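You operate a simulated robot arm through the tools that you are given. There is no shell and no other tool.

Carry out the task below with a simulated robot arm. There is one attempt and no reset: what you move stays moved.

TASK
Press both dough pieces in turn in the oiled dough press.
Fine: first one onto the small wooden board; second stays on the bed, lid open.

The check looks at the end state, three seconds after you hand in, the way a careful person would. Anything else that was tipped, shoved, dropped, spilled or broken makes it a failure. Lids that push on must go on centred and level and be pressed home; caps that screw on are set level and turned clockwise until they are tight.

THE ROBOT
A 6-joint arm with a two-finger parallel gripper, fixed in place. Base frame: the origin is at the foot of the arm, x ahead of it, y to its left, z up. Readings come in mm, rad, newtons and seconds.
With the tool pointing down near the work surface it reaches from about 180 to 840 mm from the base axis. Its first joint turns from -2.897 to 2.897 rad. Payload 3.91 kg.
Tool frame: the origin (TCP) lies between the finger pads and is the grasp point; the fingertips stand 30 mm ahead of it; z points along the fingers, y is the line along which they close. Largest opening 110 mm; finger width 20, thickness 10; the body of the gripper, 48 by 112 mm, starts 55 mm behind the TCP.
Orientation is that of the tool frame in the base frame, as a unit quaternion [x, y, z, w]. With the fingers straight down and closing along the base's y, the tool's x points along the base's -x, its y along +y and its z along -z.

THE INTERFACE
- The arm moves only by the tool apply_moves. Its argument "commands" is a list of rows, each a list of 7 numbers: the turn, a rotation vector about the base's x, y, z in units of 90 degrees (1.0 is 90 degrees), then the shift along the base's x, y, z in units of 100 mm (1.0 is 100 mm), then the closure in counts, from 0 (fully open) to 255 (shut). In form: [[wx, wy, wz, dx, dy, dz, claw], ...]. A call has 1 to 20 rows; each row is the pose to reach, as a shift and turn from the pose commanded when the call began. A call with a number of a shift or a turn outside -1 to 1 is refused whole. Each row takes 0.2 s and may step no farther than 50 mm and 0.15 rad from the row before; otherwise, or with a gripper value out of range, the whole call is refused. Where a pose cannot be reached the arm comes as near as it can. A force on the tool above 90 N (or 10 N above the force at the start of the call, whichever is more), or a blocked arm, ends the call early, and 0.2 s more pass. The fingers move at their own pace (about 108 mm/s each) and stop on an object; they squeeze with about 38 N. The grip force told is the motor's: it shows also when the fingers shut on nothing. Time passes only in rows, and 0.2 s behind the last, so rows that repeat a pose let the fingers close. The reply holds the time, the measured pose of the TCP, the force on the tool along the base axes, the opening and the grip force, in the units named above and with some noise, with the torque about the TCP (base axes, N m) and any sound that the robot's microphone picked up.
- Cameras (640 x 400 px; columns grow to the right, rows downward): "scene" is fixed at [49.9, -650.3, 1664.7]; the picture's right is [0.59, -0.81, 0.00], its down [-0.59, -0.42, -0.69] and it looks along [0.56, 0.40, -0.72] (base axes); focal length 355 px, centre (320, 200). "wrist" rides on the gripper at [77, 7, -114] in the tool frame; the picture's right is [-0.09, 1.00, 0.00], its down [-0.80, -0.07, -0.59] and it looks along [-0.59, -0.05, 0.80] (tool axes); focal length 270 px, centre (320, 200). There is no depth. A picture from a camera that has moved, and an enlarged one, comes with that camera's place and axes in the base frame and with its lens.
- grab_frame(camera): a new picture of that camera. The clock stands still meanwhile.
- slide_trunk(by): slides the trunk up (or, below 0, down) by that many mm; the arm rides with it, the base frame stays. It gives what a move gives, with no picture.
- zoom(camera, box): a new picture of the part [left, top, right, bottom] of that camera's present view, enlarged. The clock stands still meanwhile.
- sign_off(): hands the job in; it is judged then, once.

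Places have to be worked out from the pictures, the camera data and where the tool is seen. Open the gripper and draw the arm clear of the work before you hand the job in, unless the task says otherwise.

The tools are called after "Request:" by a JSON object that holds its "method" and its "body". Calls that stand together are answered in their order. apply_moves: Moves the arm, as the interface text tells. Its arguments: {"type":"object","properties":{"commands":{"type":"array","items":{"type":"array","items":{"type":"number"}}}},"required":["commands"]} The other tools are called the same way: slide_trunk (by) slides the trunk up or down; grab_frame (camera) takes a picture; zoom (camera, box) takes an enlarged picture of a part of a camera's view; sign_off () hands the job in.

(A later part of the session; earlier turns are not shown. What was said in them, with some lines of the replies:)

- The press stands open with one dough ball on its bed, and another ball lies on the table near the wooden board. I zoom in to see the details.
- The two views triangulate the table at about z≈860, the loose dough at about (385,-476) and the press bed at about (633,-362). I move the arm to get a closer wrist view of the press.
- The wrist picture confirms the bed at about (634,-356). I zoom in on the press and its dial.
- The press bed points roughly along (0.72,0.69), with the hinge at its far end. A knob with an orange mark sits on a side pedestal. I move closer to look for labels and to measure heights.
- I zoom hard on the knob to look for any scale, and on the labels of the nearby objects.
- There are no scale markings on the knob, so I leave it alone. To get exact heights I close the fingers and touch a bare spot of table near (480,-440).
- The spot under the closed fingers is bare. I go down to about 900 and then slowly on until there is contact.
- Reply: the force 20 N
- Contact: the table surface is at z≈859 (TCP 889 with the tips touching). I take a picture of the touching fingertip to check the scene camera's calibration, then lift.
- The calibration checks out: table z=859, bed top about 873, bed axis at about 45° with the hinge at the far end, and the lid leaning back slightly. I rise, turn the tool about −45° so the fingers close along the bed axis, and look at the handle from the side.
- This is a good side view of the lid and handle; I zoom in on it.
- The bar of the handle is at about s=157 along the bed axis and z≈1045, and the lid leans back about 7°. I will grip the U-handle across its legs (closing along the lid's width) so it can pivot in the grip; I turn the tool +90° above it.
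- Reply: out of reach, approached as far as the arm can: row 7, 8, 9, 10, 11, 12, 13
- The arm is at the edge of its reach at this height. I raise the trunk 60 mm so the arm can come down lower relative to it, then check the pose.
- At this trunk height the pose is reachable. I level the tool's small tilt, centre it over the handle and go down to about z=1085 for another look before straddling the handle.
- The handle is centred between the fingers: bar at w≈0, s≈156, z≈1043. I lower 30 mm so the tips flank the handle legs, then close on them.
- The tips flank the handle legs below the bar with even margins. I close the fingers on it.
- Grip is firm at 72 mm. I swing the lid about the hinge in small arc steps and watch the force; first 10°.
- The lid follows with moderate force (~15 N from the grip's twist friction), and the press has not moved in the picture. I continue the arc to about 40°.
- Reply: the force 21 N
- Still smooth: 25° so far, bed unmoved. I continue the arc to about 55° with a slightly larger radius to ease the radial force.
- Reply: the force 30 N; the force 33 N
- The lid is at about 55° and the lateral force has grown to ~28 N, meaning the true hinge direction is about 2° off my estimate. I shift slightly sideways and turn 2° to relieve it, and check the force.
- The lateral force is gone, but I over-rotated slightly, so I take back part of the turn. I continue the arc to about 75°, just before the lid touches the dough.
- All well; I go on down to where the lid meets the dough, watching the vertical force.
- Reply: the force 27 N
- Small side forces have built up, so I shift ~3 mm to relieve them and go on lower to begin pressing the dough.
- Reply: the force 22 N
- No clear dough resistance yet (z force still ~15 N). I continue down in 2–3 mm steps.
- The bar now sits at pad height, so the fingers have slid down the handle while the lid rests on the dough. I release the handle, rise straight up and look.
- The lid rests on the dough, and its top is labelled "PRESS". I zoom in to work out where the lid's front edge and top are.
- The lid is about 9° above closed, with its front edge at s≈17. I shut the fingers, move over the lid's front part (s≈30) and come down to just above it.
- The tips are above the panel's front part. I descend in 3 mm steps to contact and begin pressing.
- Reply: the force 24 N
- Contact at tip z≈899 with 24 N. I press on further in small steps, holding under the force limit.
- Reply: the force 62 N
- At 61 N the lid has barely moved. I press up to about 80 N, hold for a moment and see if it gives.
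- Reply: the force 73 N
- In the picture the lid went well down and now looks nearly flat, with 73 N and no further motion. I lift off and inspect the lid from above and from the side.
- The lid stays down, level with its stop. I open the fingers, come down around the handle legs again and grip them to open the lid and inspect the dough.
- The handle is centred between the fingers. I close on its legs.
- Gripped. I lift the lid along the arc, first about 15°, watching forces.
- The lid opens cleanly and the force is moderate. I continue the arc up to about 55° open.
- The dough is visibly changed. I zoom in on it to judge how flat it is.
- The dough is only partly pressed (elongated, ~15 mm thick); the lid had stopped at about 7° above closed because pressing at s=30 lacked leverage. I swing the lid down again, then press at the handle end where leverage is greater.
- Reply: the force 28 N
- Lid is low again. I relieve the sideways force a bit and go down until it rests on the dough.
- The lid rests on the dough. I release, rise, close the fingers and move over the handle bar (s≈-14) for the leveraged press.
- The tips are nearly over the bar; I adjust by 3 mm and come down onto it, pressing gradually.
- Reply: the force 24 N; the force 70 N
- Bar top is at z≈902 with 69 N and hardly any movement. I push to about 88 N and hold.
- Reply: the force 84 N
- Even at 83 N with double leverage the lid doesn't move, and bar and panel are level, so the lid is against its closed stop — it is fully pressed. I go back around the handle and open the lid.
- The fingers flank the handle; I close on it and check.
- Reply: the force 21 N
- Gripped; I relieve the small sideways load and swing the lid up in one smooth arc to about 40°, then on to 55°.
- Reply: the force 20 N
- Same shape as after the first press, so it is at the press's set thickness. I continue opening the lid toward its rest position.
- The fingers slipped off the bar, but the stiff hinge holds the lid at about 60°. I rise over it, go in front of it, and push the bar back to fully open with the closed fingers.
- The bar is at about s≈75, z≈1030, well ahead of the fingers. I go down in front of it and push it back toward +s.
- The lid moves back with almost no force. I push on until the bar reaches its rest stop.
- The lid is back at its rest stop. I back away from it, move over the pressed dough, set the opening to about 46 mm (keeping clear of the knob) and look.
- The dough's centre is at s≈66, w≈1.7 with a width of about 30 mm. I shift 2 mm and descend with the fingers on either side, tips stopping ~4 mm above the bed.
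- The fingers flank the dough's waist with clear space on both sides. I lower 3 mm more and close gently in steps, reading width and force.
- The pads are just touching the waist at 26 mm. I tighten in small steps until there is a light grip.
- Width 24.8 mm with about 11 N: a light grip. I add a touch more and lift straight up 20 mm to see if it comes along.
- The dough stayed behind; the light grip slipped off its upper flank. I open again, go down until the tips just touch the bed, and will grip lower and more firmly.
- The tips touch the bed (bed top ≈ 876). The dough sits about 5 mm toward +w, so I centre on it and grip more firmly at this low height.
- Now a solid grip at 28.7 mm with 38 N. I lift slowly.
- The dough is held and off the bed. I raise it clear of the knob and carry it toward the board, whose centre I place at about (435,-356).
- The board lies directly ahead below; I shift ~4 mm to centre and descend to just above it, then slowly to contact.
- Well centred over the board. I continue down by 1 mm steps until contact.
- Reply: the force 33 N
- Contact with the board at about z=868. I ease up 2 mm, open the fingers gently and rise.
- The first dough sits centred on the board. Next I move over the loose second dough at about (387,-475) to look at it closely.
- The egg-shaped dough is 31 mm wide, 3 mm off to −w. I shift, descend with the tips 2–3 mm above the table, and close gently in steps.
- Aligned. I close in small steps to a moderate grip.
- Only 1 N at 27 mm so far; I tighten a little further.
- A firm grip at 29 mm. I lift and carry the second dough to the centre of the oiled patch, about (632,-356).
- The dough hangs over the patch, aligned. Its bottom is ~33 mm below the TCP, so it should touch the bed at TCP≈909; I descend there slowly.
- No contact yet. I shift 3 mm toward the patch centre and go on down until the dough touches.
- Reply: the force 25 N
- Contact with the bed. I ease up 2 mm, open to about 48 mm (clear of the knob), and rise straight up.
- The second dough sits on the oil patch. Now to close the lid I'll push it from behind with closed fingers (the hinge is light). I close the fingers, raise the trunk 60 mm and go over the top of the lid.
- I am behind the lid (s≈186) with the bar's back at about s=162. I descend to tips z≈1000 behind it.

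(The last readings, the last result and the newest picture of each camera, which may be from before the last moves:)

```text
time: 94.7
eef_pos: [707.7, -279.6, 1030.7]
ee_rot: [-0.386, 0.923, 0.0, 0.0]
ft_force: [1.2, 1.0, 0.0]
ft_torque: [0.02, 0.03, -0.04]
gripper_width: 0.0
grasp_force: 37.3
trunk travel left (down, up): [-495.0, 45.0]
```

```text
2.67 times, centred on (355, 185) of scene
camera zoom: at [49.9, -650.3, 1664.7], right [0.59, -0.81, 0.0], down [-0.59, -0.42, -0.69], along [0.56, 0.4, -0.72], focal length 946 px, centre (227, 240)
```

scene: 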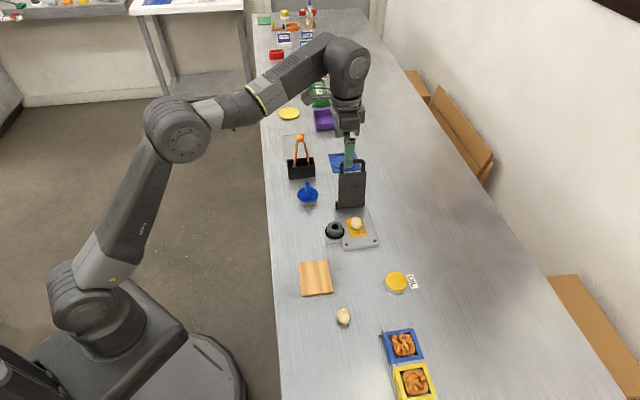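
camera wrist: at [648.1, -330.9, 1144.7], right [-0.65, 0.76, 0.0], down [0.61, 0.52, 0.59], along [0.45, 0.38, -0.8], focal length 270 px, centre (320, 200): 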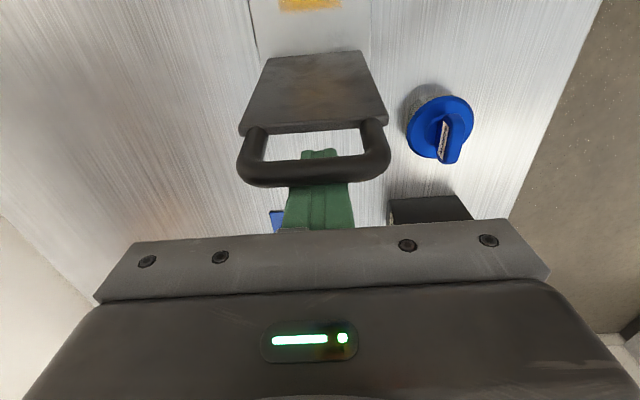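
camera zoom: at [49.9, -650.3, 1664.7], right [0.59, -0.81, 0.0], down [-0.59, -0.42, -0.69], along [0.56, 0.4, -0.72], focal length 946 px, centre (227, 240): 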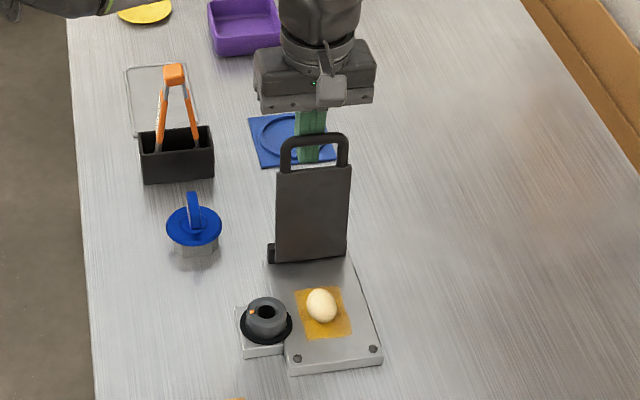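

The fingers are behind the bar, centred. I push forward (−s) slowly.

Request:
{"method": "apply_moves", "body": {"commands": [[0, 0, 0, -0.07, -0.071, 0, 255], [0, 0, 0, -0.14, -0.142, 0, 255], [0, 0, 0, -0.21, -0.213, 0, 255], [0, 0, 0, -0.28, -0.284, 0, 255], [0, 0, 0, -0.35, -0.355, 0, 255], [0, 0, 0, -0.42, -0.426, 0, 255]]}}

Request:
{"method": "grab_frame", "body": {"camera": "wrist"}}

Request:
{"method": "zoom", "body": {"camera": "scene", "box": [310, 110, 400, 260]}}

```text
time: 96.1
eef_pos: [666.8, -322.3, 1032.7]
ee_rot: [-0.386, 0.923, 0.0, 0.0]
ft_force: [1.0, 0.0, -0.1]
ft_torque: [-0.01, 0.01, -0.02]
gripper_width: 0.1
grasp_force: 38.1
trunk travel left (down, up): [-495.0, 45.0]
```

```text
taken
camera wrist: at [607.0, -373.8, 1145.5], right [-0.65, 0.76, 0.0], down [0.61, 0.52, 0.59], along [0.45, 0.38, -0.8], focal length 270 px, centre (320, 200)
```

wrist: 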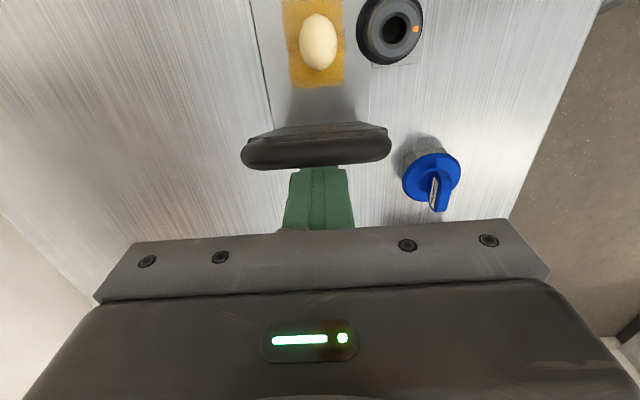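

```text
2.67 times, centred on (355, 185) of scene
camera zoom: at [49.9, -650.3, 1664.7], right [0.59, -0.81, 0.0], down [-0.59, -0.42, -0.69], along [0.56, 0.4, -0.72], focal length 946 px, centre (227, 240)
```

zoom: 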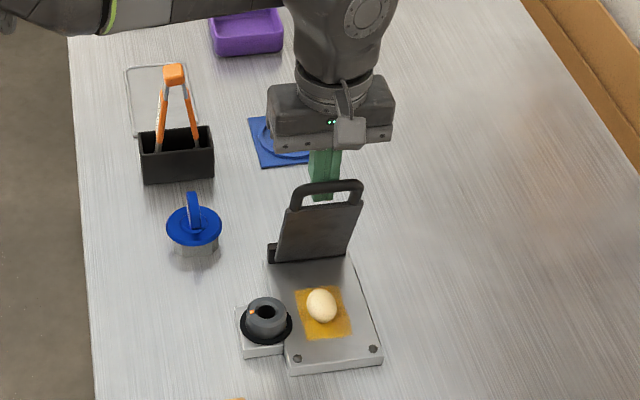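

The lid is at about 65° and stays put. I keep pushing forward while lowering slightly.

Request:
{"method": "apply_moves", "body": {"commands": [[0, 0, 0, -0.07, -0.071, -0.05, 255], [0, 0, 0, -0.14, -0.142, -0.12, 255], [0, 0, 0, -0.21, -0.213, -0.2, 255], [0, 0, 0, -0.28, -0.284, -0.28, 255], [0, 0, 0, -0.35, -0.355, -0.36, 255], [0, 0, 0, -0.4, -0.406, -0.45, 255]]}}

Request:
{"method": "grab_frame", "body": {"camera": "wrist"}}

Request:
{"method": "zoom", "body": {"camera": "scene", "box": [310, 110, 400, 260]}}

```text
time: 97.5
eef_pos: [624.0, -364.0, 984.7]
ee_rot: [-0.385, 0.923, -0.001, 0.0]
ft_force: [-0.9, 1.0, -0.3]
ft_torque: [0.0, 0.04, 0.01]
gripper_width: 0.0
grasp_force: 37.5
trunk travel left (down, up): [-495.0, 45.0]
```

```text
taken
camera wrist: at [565.5, -415.2, 1097.7], right [-0.65, 0.76, 0.0], down [0.61, 0.52, 0.59], along [0.45, 0.38, -0.8], focal length 270 px, centre (320, 200)
```

wrist: 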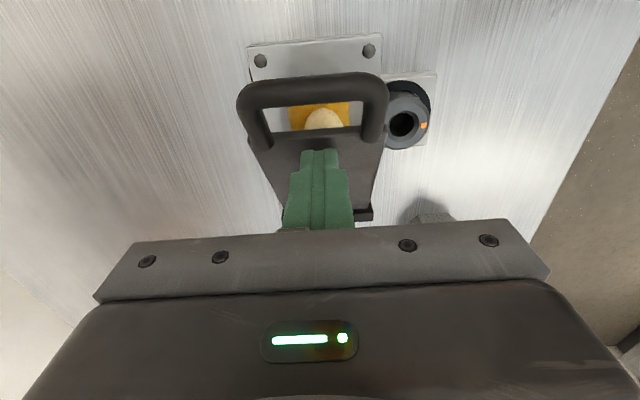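

```text
2.67 times, centred on (355, 185) of scene
camera zoom: at [49.9, -650.3, 1664.7], right [0.59, -0.81, 0.0], down [-0.59, -0.42, -0.69], along [0.56, 0.4, -0.72], focal length 946 px, centre (227, 240)
```

zoom: 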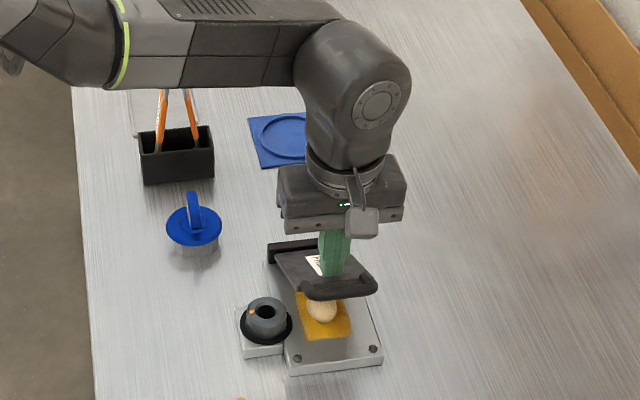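

The lid has swung lower, about 30° above closed, with the fingers just above the panel's front part. I push it down from above.

Request:
{"method": "apply_moves", "body": {"commands": [[0, 0, 0, 0, 0, -0.1, 255], [0, 0, 0, -0.03, -0.03, -0.2, 255], [0, 0, 0, -0.07, -0.07, -0.3, 255], [0, 0, 0, -0.11, -0.11, -0.4, 255], [0, 0, 0, -0.15, -0.15, -0.47, 255]]}}

Request:
{"method": "grab_frame", "body": {"camera": "wrist"}}

Request:
{"method": "zoom", "body": {"camera": "scene", "box": [320, 160, 400, 260]}}

```text
time: 98.7
eef_pos: [607.5, -378.7, 937.9]
ee_rot: [-0.385, 0.923, 0.001, -0.001]
ft_force: [-0.4, 1.0, 0.1]
ft_torque: [0.02, -0.04, -0.02]
gripper_width: 0.1
grasp_force: 37.5
trunk travel left (down, up): [-495.0, 45.0]
```

```text
taken
camera wrist: at [548.8, -430.3, 1050.8], right [-0.65, 0.76, 0.0], down [0.62, 0.52, 0.59], along [0.45, 0.38, -0.8], focal length 270 px, centre (320, 200)
```

wrist: 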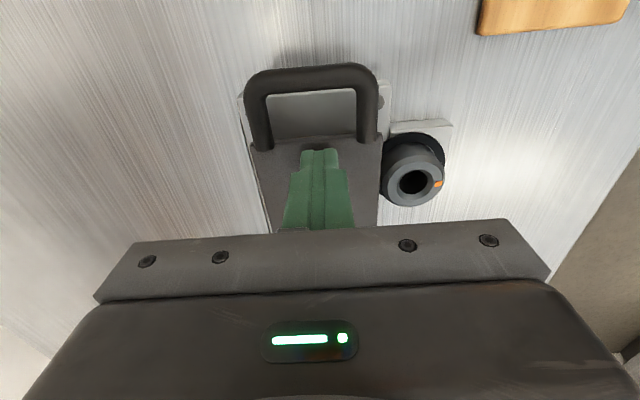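

```text
4.00 times, centred on (360, 210) of scene
camera zoom: at [49.9, -650.3, 1664.7], right [0.59, -0.81, 0.0], down [-0.59, -0.42, -0.69], along [0.56, 0.4, -0.72], focal length 1419 px, centre (160, 160)
```

zoom: 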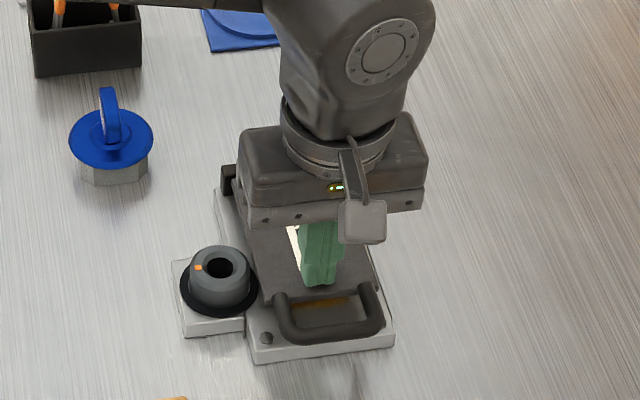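

The lid is nearly down. I press it onto its stop with around 75 N, as for the first piece, and hold.

Request:
{"method": "apply_moves", "body": {"commands": [[0, 0, 0, 0, 0, -0.05, 255], [0, 0, 0, 0, 0, -0.09, 255], [0, 0, 0, 0, 0, -0.12, 255], [0, 0, 0, 0, 0, -0.15, 255], [0, 0, 0, 0, 0, -0.18, 255], [0, 0, 0, 0, 0, -0.21, 255], [0, 0, 0, 0, 0, -0.23, 255], [0, 0, 0, 0, 0, -0.23, 255], [0, 0, 0, 0, 0, -0.23, 255], [0, 0, 0, 0, 0, -0.23, 255]]}}

Request:
{"method": "zoom", "body": {"camera": "scene", "box": [320, 160, 400, 260]}}

```text
time: 100.9
eef_pos: [609.2, -379.1, 927.8]
ee_rot: [-0.386, 0.923, -0.009, 0.007]
ft_force: [0.8, -2.6, 73.0]
ft_torque: [0.28, -0.09, 0.01]
gripper_width: 0.2
grasp_force: 38.1
trunk travel left (down, up): [-495.0, 45.0]
```

```text
4.00 times, centred on (360, 210) of scene
camera zoom: at [49.9, -650.3, 1664.7], right [0.59, -0.81, 0.0], down [-0.59, -0.42, -0.69], along [0.56, 0.4, -0.72], focal length 1419 px, centre (160, 160)
```

zoom: 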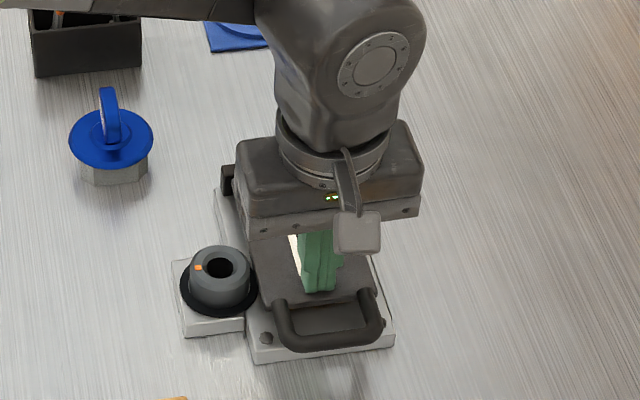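

Same stop height as the first time, so the second piece is pressed too. I lift off, go around the handle legs and grip to open the lid.

Request:
{"method": "apply_moves", "body": {"commands": [[0, 0, 0, 0, 0, 0.3, 255], [0, 0, 0, 0, 0, 0.7, 255], [0, 0, 0, -0.12, -0.12, 0.75, 20], [0, 0, 0, -0.23, -0.235, 0.75, 20], [0, 0, 0, -0.23, -0.235, 0.75, 20]]}}

Request:
{"method": "zoom", "body": {"camera": "wrist", "box": [200, 60, 480, 240]}}

```text
time: 102.1
eef_pos: [586.9, -402.0, 991.5]
ee_rot: [-0.385, 0.923, 0.0, 0.0]
ft_force: [0.1, -0.1, 0.4]
ft_torque: [0.02, -0.01, 0.0]
gripper_width: 101.5
grasp_force: 0.0
trunk travel left (down, up): [-495.0, 45.0]
```

```text
2.22 times, centred on (340, 150) of wrist
camera zoom: at [527.4, -452.7, 1105.9], right [-0.65, 0.76, 0.0], down [0.61, 0.52, 0.59], along [0.45, 0.38, -0.8], focal length 601 px, centre (276, 311)
```

zoom: 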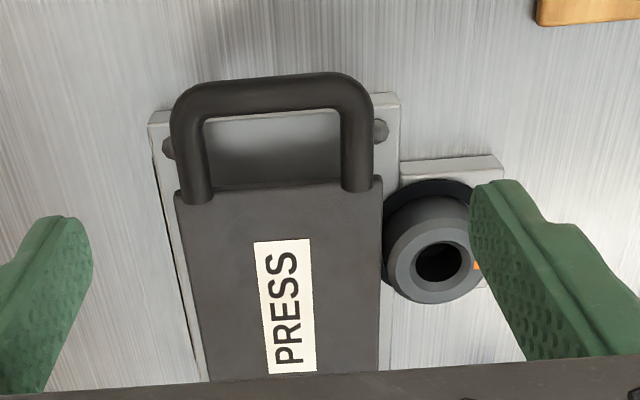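

Aligned with the handle. I descend around the legs and close.

Request:
{"method": "apply_moves", "body": {"commands": [[0, 0, 0, 0, 0, -0.4, 20], [0, 0, 0, 0, 0, -0.65, 20], [0, 0, 0, 0, 0, -0.76, 20], [0, 0, 0, 0, 0, -0.76, 60], [0, 0, 0, 0, 0, -0.76, 85], [0, 0, 0, 0, 0, -0.76, 110], [0, 0, 0, 0, 0, -0.76, 255], [0, 0, 0, 0, 0, -0.76, 255]]}}

Request:
{"method": "zoom", "body": {"camera": "wrist", "box": [200, 90, 480, 240]}}

```text
time: 103.9
eef_pos: [587.1, -402.1, 915.5]
ee_rot: [-0.385, 0.923, 0.0, 0.0]
ft_force: [-0.5, 0.4, -2.1]
ft_torque: [-0.29, -0.02, -0.18]
gripper_width: 71.6
grasp_force: 45.5
trunk travel left (down, up): [-495.0, 45.0]
```

```text
2.29 times, centred on (340, 165) of wrist
camera zoom: at [528.5, -453.1, 1028.4], right [-0.65, 0.76, 0.0], down [0.61, 0.52, 0.59], along [0.45, 0.38, -0.8], focal length 618 px, centre (274, 280)
```

zoom: 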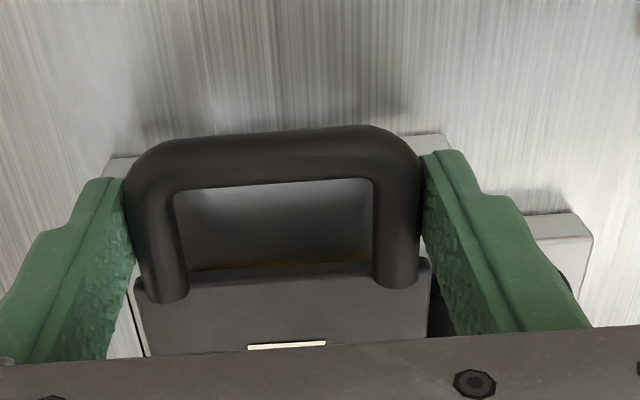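

Solid, centred grip. I swing the lid up along the arc to about 40°.

Request:
{"method": "apply_moves", "body": {"commands": [[0, 0, 0, 0.002, 0.002, 0.063, 255], [0, 0, 0, 0.004, 0.004, 0.126, 255], [0, 0, 0, 0.011, 0.011, 0.189, 255], [0, 0, 0, 0.02, 0.02, 0.252, 255], [0, 0, 0, 0.035, 0.036, 0.38, 255], [0, 0, 0, 0.06, 0.061, 0.505, 255], [0, 0, 0, 0.1, 0.101, 0.624, 255], [0, 0, 0, 0.146, 0.147, 0.735, 255], [0, 0, 0, 0.2, 0.202, 0.841, 255], [0, 0, 0, 0.26, 0.262, 0.94, 255]]}}

Request:
{"method": "grab_frame", "body": {"camera": "wrist"}}

Request:
{"method": "zoom", "body": {"camera": "scene", "box": [320, 160, 400, 260]}}

```text
time: 106.1
eef_pos: [612.8, -375.6, 1010.6]
ee_rot: [-0.386, 0.923, -0.001, 0.001]
ft_force: [-9.0, -9.5, 0.2]
ft_torque: [-1.27, 0.86, 0.03]
gripper_width: 71.5
grasp_force: 46.0
trunk travel left (down, up): [-495.0, 45.0]
```

```text
taken
camera wrist: at [554.1, -426.9, 1123.1], right [-0.65, 0.76, 0.0], down [0.61, 0.52, 0.59], along [0.46, 0.38, -0.8], focal length 270 px, centre (320, 200)
```

wrist: 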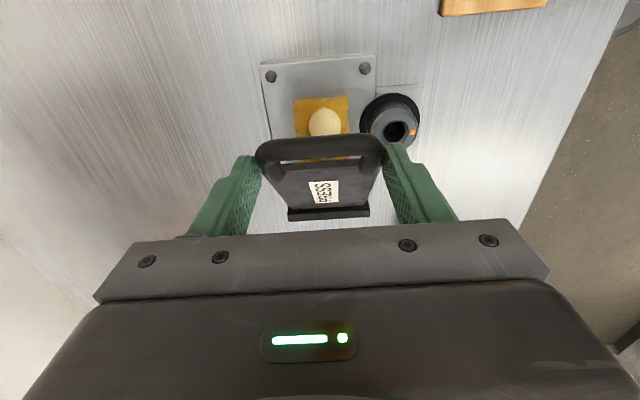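

```text
4.00 times, centred on (360, 210) of scene
camera zoom: at [49.9, -650.3, 1664.7], right [0.59, -0.81, 0.0], down [-0.59, -0.42, -0.69], along [0.56, 0.4, -0.72], focal length 1419 px, centre (160, 160)
```

zoom: 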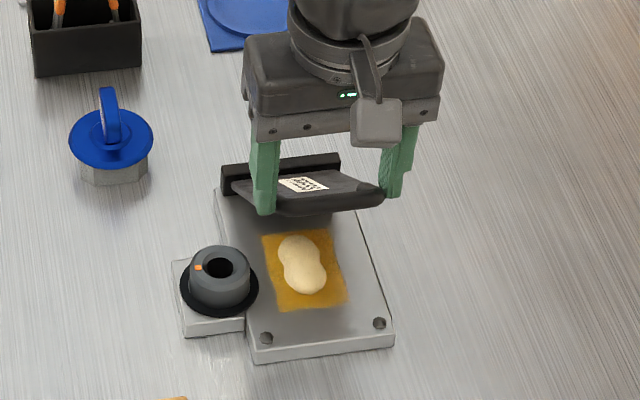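

Same result as the first piece. I continue the arc to about 65°, keeping slightly low to stay on the legs.

Request:
{"method": "apply_moves", "body": {"commands": [[0, 0, 0, 0.065, 0.066, 0.08, 255], [0, 0, 0, 0.136, 0.137, 0.155, 255], [0, 0, 0, 0.211, 0.213, 0.22, 255], [0, 0, 0, 0.291, 0.294, 0.275, 255], [0, 0, 0, 0.374, 0.378, 0.32, 255]]}}

Request:
{"method": "zoom", "body": {"camera": "scene", "box": [320, 130, 400, 260]}}

Request:
{"method": "grab_frame", "body": {"camera": "wrist"}}

```text
time: 107.3
eef_pos: [651.1, -339.9, 1042.7]
ee_rot: [-0.385, 0.923, -0.001, 0.001]
ft_force: [-3.2, -12.1, 3.3]
ft_torque: [-1.43, 0.8, 0.08]
gripper_width: 71.8
grasp_force: 45.4
trunk travel left (down, up): [-495.0, 45.0]
```

```text
3.08 times, centred on (360, 195) of scene
camera zoom: at [49.9, -650.3, 1664.7], right [0.59, -0.81, 0.0], down [-0.59, -0.42, -0.69], along [0.56, 0.4, -0.72], focal length 1092 px, centre (197, 215)
```

zoom: 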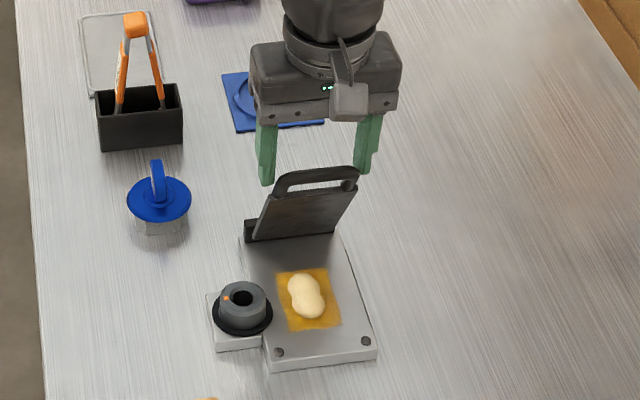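

```text
taken
camera wrist: at [591.1, -390.1, 1155.4], right [-0.65, 0.76, 0.0], down [0.61, 0.52, 0.6], along [0.45, 0.38, -0.8], focal length 270 px, centre (320, 200)
```

wrist: 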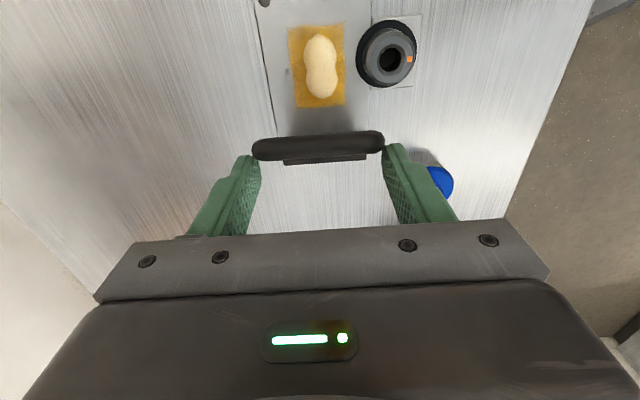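

The lid is at about 62° with the bar near the fingertips. I release, rise, move in front and push it fully open as before.

Request:
{"method": "apply_moves", "body": {"commands": [[0, 0, 0, 0, 0, 0, 40], [0, 0, 0, 0, 0, 0, 20], [0, 0, 0, 0, 0, 0.4, 20], [0, 0, 0, 0, 0, 0.8, 20], [0, 0, 0, -0.25, -0.25, 0.8, 255], [0, 0, 0, -0.5, -0.505, 0.8, 255], [0, 0, 0, -0.5, -0.505, 0.8, 255]]}}

Request:
{"method": "zoom", "body": {"camera": "scene", "box": [310, 110, 400, 260]}}

Request:
{"method": "grab_frame", "body": {"camera": "wrist"}}

```text
time: 108.9
eef_pos: [598.2, -389.0, 1121.5]
ee_rot: [-0.385, 0.923, 0.0, -0.001]
ft_force: [0.3, 0.0, 0.2]
ft_torque: [-0.01, -0.03, 0.0]
gripper_width: 0.0
grasp_force: 37.2
trunk travel left (down, up): [-495.0, 45.0]
```

```text
2.67 times, centred on (355, 185) of scene
camera zoom: at [49.9, -650.3, 1664.7], right [0.59, -0.81, 0.0], down [-0.59, -0.42, -0.69], along [0.56, 0.4, -0.72], focal length 946 px, centre (227, 240)
```

zoom: 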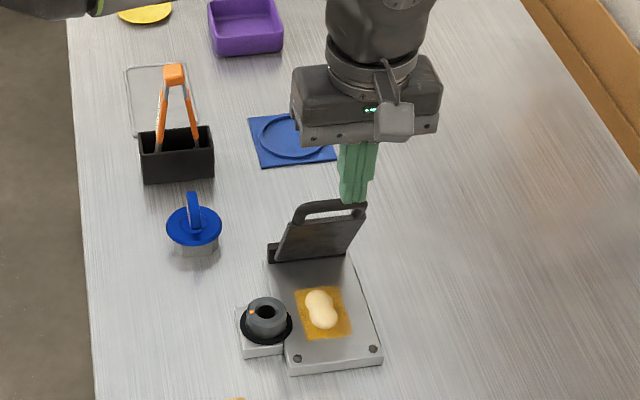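

```text
taken
camera wrist: at [539.2, -440.0, 1233.8], right [-0.65, 0.76, 0.0], down [0.61, 0.52, 0.59], along [0.45, 0.38, -0.8], focal length 270 px, centre (320, 200)
```

wrist: 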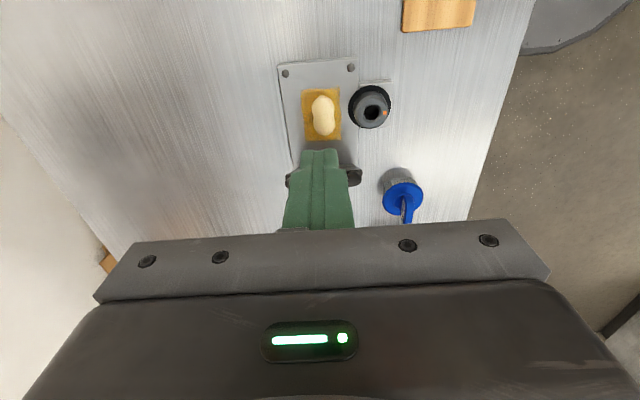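

I'm in front of the lid (s≈17). Down to z≈1030, then push it back to its stop.

Request:
{"method": "apply_moves", "body": {"commands": [[0, 0, 0, 0, 0, -0.45, 255], [0, 0, 0, 0, 0, -0.92, 255], [0, 0, 0, 0.15, 0.15, -0.92, 255], [0, 0, 0, 0.25, 0.25, -0.92, 255], [0, 0, 0, 0.33, 0.33, -0.92, 255], [0, 0, 0, 0.41, 0.41, -0.92, 255], [0, 0, 0, 0.49, 0.49, -0.92, 255], [0, 0, 0, 0.57, 0.57, -0.92, 255]]}}

Request:
{"method": "apply_moves", "body": {"commands": [[0, 0, 0, 0.06, 0.06, 0, 255], [0, 0, 0, 0.12, 0.12, 0, 255], [0, 0, 0, 0.18, 0.18, 0, 255], [0, 0, 0, 0.24, 0.24, 0, 255], [0, 0, 0, 0.28, 0.28, 0, 255], [0, 0, 0, 0.3, 0.3, 0, 255]]}}

Request:
{"method": "zoom", "body": {"camera": "scene", "box": [310, 110, 400, 260]}}

Request:
{"method": "grab_frame", "body": {"camera": "wrist"}}

```text
time: 110.7
eef_pos: [657.7, -331.4, 1027.2]
ee_rot: [-0.385, 0.923, -0.001, -0.001]
ft_force: [0.4, 0.6, -0.8]
ft_torque: [0.0, 0.01, -0.02]
gripper_width: 0.1
grasp_force: 37.5
trunk travel left (down, up): [-495.0, 45.0]
```

```text
time: 112.1
eef_pos: [686.6, -303.9, 1029.0]
ee_rot: [-0.385, 0.923, 0.0, -0.002]
ft_force: [-11.2, -8.9, -1.9]
ft_torque: [-0.24, 0.38, -0.04]
gripper_width: 0.0
grasp_force: 38.1
trunk travel left (down, up): [-495.0, 45.0]
```

```text
2.67 times, centred on (355, 185) of scene
camera zoom: at [49.9, -650.3, 1664.7], right [0.59, -0.81, 0.0], down [-0.59, -0.42, -0.69], along [0.56, 0.4, -0.72], focal length 946 px, centre (227, 240)
```

zoom: 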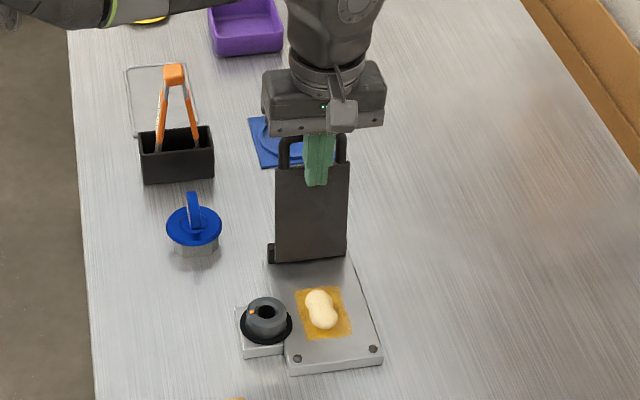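

```text
taken
camera wrist: at [626.2, -354.9, 1142.3], right [-0.65, 0.76, 0.0], down [0.62, 0.52, 0.59], along [0.45, 0.38, -0.81], focal length 270 px, centre (320, 200)
```

wrist: 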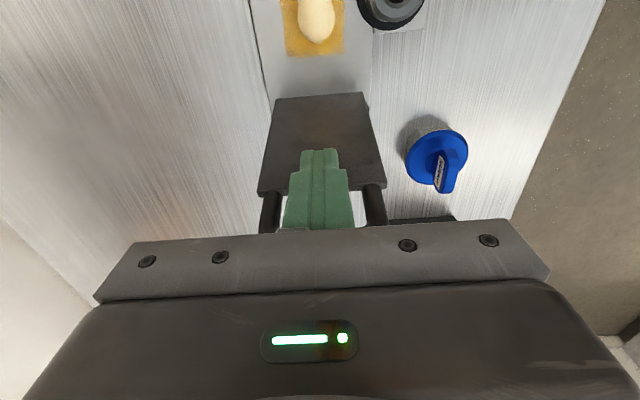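

The lid is fully open at its stop. I back off, rise and draw the arm clear, opening the gripper.

Request:
{"method": "apply_moves", "body": {"commands": [[0, 0, 0, -0.15, -0.15, 0, 255], [0, 0, 0, -0.4, -0.4, 0.1, 255], [0, 0, 0, -0.6, -0.5, 0.5, 200], [0, 0, 0, -0.8, -0.4, 0.9, 100], [0, 0, 0, -1.0, -0.2, 1.0, 0]]}}

Request:
{"method": "apply_moves", "body": {"commands": [[0, 0, 0, -0.3, 0.3, 0.3, 0], [0, 0, 0, -0.6, 0.6, 0.6, 0], [0, 0, 0, -0.9, 0.9, 0.9, 0], [0, 0, 0, -1.0, 1.0, 0.9, 0]]}}

Request:
{"method": "grab_frame", "body": {"camera": "scene"}}

Request:
{"method": "zoom", "body": {"camera": "scene", "box": [280, 150, 420, 330]}}

```text
time: 113.3
eef_pos: [584.4, -319.2, 1132.1]
ee_rot: [-0.385, 0.923, 0.001, 0.0]
ft_force: [0.0, 0.1, 0.0]
ft_torque: [0.01, 0.03, 0.02]
gripper_width: 110.1
grasp_force: 0.1
trunk travel left (down, up): [-495.0, 45.0]
```

```text
refused: row 1 steps farther than a row can; nothing moved
```

```text
taken
```

scene: 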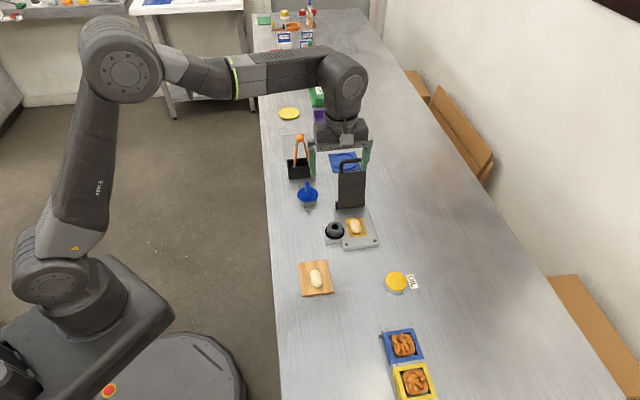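

```text
2.22 times, centred on (350, 240) of scene
camera zoom: at [49.9, -650.3, 1664.7], right [0.59, -0.81, 0.0], down [-0.59, -0.42, -0.69], along [0.56, 0.4, -0.72], focal length 788 px, centre (253, 111)
```

zoom: 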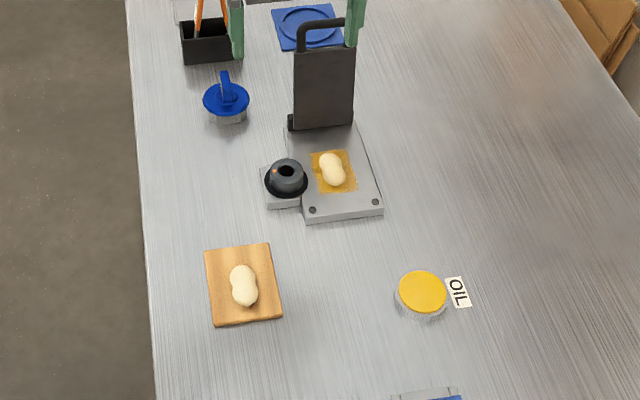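

The result looks right: one pressed piece on the board, one on the bed, lid open. Before handing in I want a close look at the side knob for any setting label, so I turn the wrist camera to the knob's free side.

Request:
{"method": "apply_moves", "body": {"commands": [[0, 0, -0.09, -0.1, 0.1, 0, 0], [0, 0, -0.18, -0.2, 0.2, 0, 0], [0, 0, -0.27, -0.3, 0.3, 0, 0], [0, 0, -0.36, -0.4, 0.4, 0, 0], [0, 0, -0.45, -0.5, 0.5, 0, 0], [0, 0, -0.54, -0.6, 0.6, 0, 0], [0, 0, -0.63, -0.7, 0.7, 0, 0], [0, 0, -0.72, -0.8, 0.8, 0, 0], [0, 0, -0.81, -0.94, 0.84, 0, 0], [0, 0, -0.9, -0.94, 0.84, -0.3, 0], [0, 0, -0.99, -0.94, 0.84, -0.6, 0], [0, 0, -1.0, -0.94, 0.84, -0.9, 0]]}}

Request:
{"method": "grab_frame", "body": {"camera": "wrist"}}

Request:
{"method": "zoom", "body": {"camera": "wrist", "box": [240, 120, 420, 235]}}

```text
time: 115.9
eef_pos: [492.4, -239.1, 1038.0]
ee_rot: [0.381, 0.924, 0.0, -0.001]
ft_force: [0.5, 0.3, 0.2]
ft_torque: [0.02, -0.02, -0.02]
gripper_width: 109.9
grasp_force: 0.0
trunk travel left (down, up): [-495.0, 45.0]
```

```text
taken
camera wrist: at [441.4, -180.8, 1150.3], right [0.76, 0.64, 0.0], down [0.52, -0.61, 0.59], along [0.38, -0.45, -0.8], focal length 270 px, centre (320, 200)
```

wrist: 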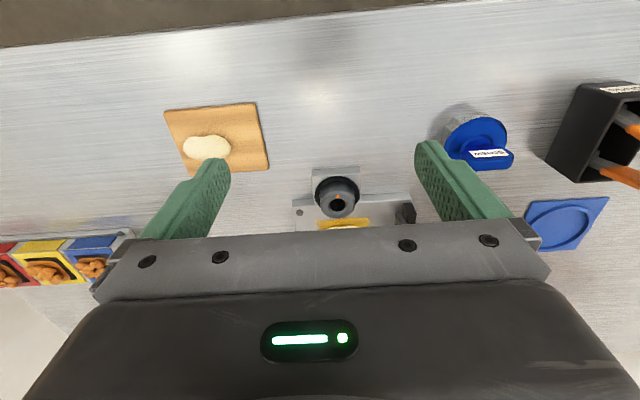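

```text
3.48 times, centred on (330, 178) of wrist
camera zoom: at [441.4, -180.8, 1150.3], right [0.76, 0.64, 0.0], down [0.52, -0.61, 0.59], along [0.38, -0.45, -0.8], focal length 940 px, centre (285, 278)
```

zoom: 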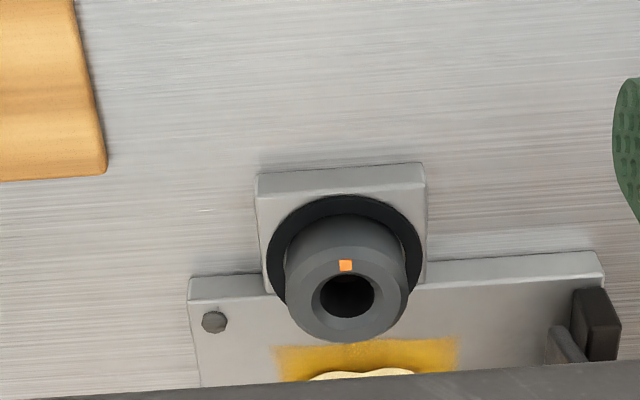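

There are no labels or scale on the knob or pedestal, so it needs no setting. I draw the arm up and clear of the work and take a last look.

Request:
{"method": "apply_moves", "body": {"commands": [[0, 0, 0, 0, 0, 0.4, 0], [0, 0, 0, -0.2, 0.2, 0.7, 0], [0, 0, 0, -0.4, 0.5, 1.0, 0], [0, 0, 0, -0.6, 0.8, 1.0, 0]]}}

Request:
{"method": "apply_moves", "body": {"commands": [[0, 0, 0, 0, 0.2, 0.35, 0], [0, 0, 0, -0.1, 0.4, 0.7, 0], [0, 0, 0, -0.1, 0.4, 0.7, 0]]}}

Request:
{"method": "grab_frame", "body": {"camera": "scene"}}

Request:
{"method": "zoom", "body": {"camera": "scene", "box": [280, 150, 420, 310]}}

```text
time: 116.9
eef_pos: [433.1, -158.8, 1140.6]
ee_rot: [0.38, 0.925, 0.0, 0.0]
ft_force: [0.3, -0.6, 0.5]
ft_torque: [-0.04, 0.01, 0.05]
gripper_width: 109.8
grasp_force: 0.0
trunk travel left (down, up): [-495.0, 45.0]
```

```text
time: 117.7
eef_pos: [426.3, -119.9, 1208.4]
ee_rot: [0.38, 0.925, -0.001, 0.0]
ft_force: [-0.3, 0.1, 0.2]
ft_torque: [-0.02, 0.02, -0.02]
gripper_width: 110.0
grasp_force: 0.1
trunk travel left (down, up): [-495.0, 45.0]
```

```text
taken
```

scene: 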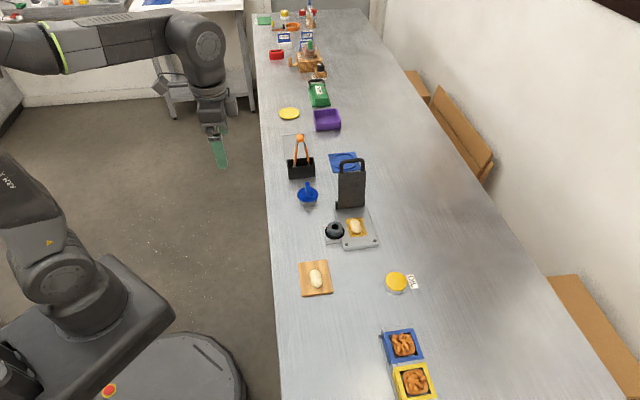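

```text
2.50 times, centred on (350, 230) of scene
camera zoom: at [49.9, -650.3, 1664.7], right [0.59, -0.81, 0.0], down [-0.59, -0.42, -0.69], along [0.56, 0.4, -0.72], focal length 887 px, centre (245, 125)
```

zoom: 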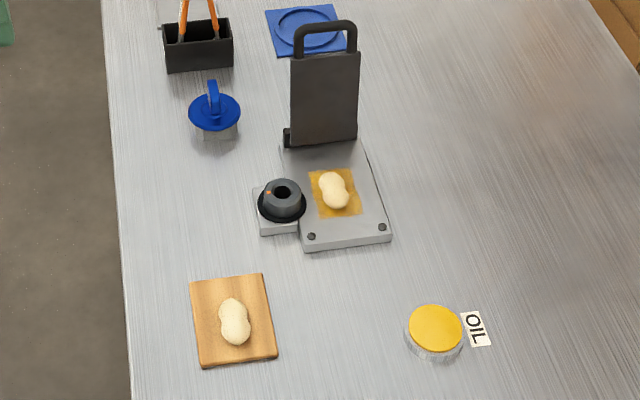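

Both pieces are pressed: the first lies on the wooden board, and the second on the bed with the lid open. The gripper is open and clear, and nothing else has moved, so I hand in.

Request:
{"method": "sign_off", "body": {}}

```text
The job is handed in.
```

I pressed both dough pieces and handed the job in. The first piece is centred on the small wooden board. The second is on the oiled bed with the lid open at its rest position. The gripper is open and the arm is clear of the table.

- **Pressed shape:** both pieces came out as elongated two-lobed shapes of about 55 x 30 mm, roughly 15 mm thick by my estimate, rather than flat rounds. The lid stopped level at the same height for both. For the first piece it did not move further even at about 83 N on the handle. I took this as the press's closed stop, so the pieces should be as flat as this press makes them.
- **The knob on the press:** I left it alone. I found no label or scale on the knob or its pedestal, so I read "Fine:" as introducing the details, not as a thickness setting. If it was a setting, it was not changed.
- **Handling:** my first, lighter grip on the first piece slipped and shifted it a few millimetres on the bed; the second grip carried it cleanly. The fingers also slipped off the lid handle once. The lid stayed up on its own, and I pushed it fully open from the front.

In the final picture nothing else on the table appeared moved or tipped.
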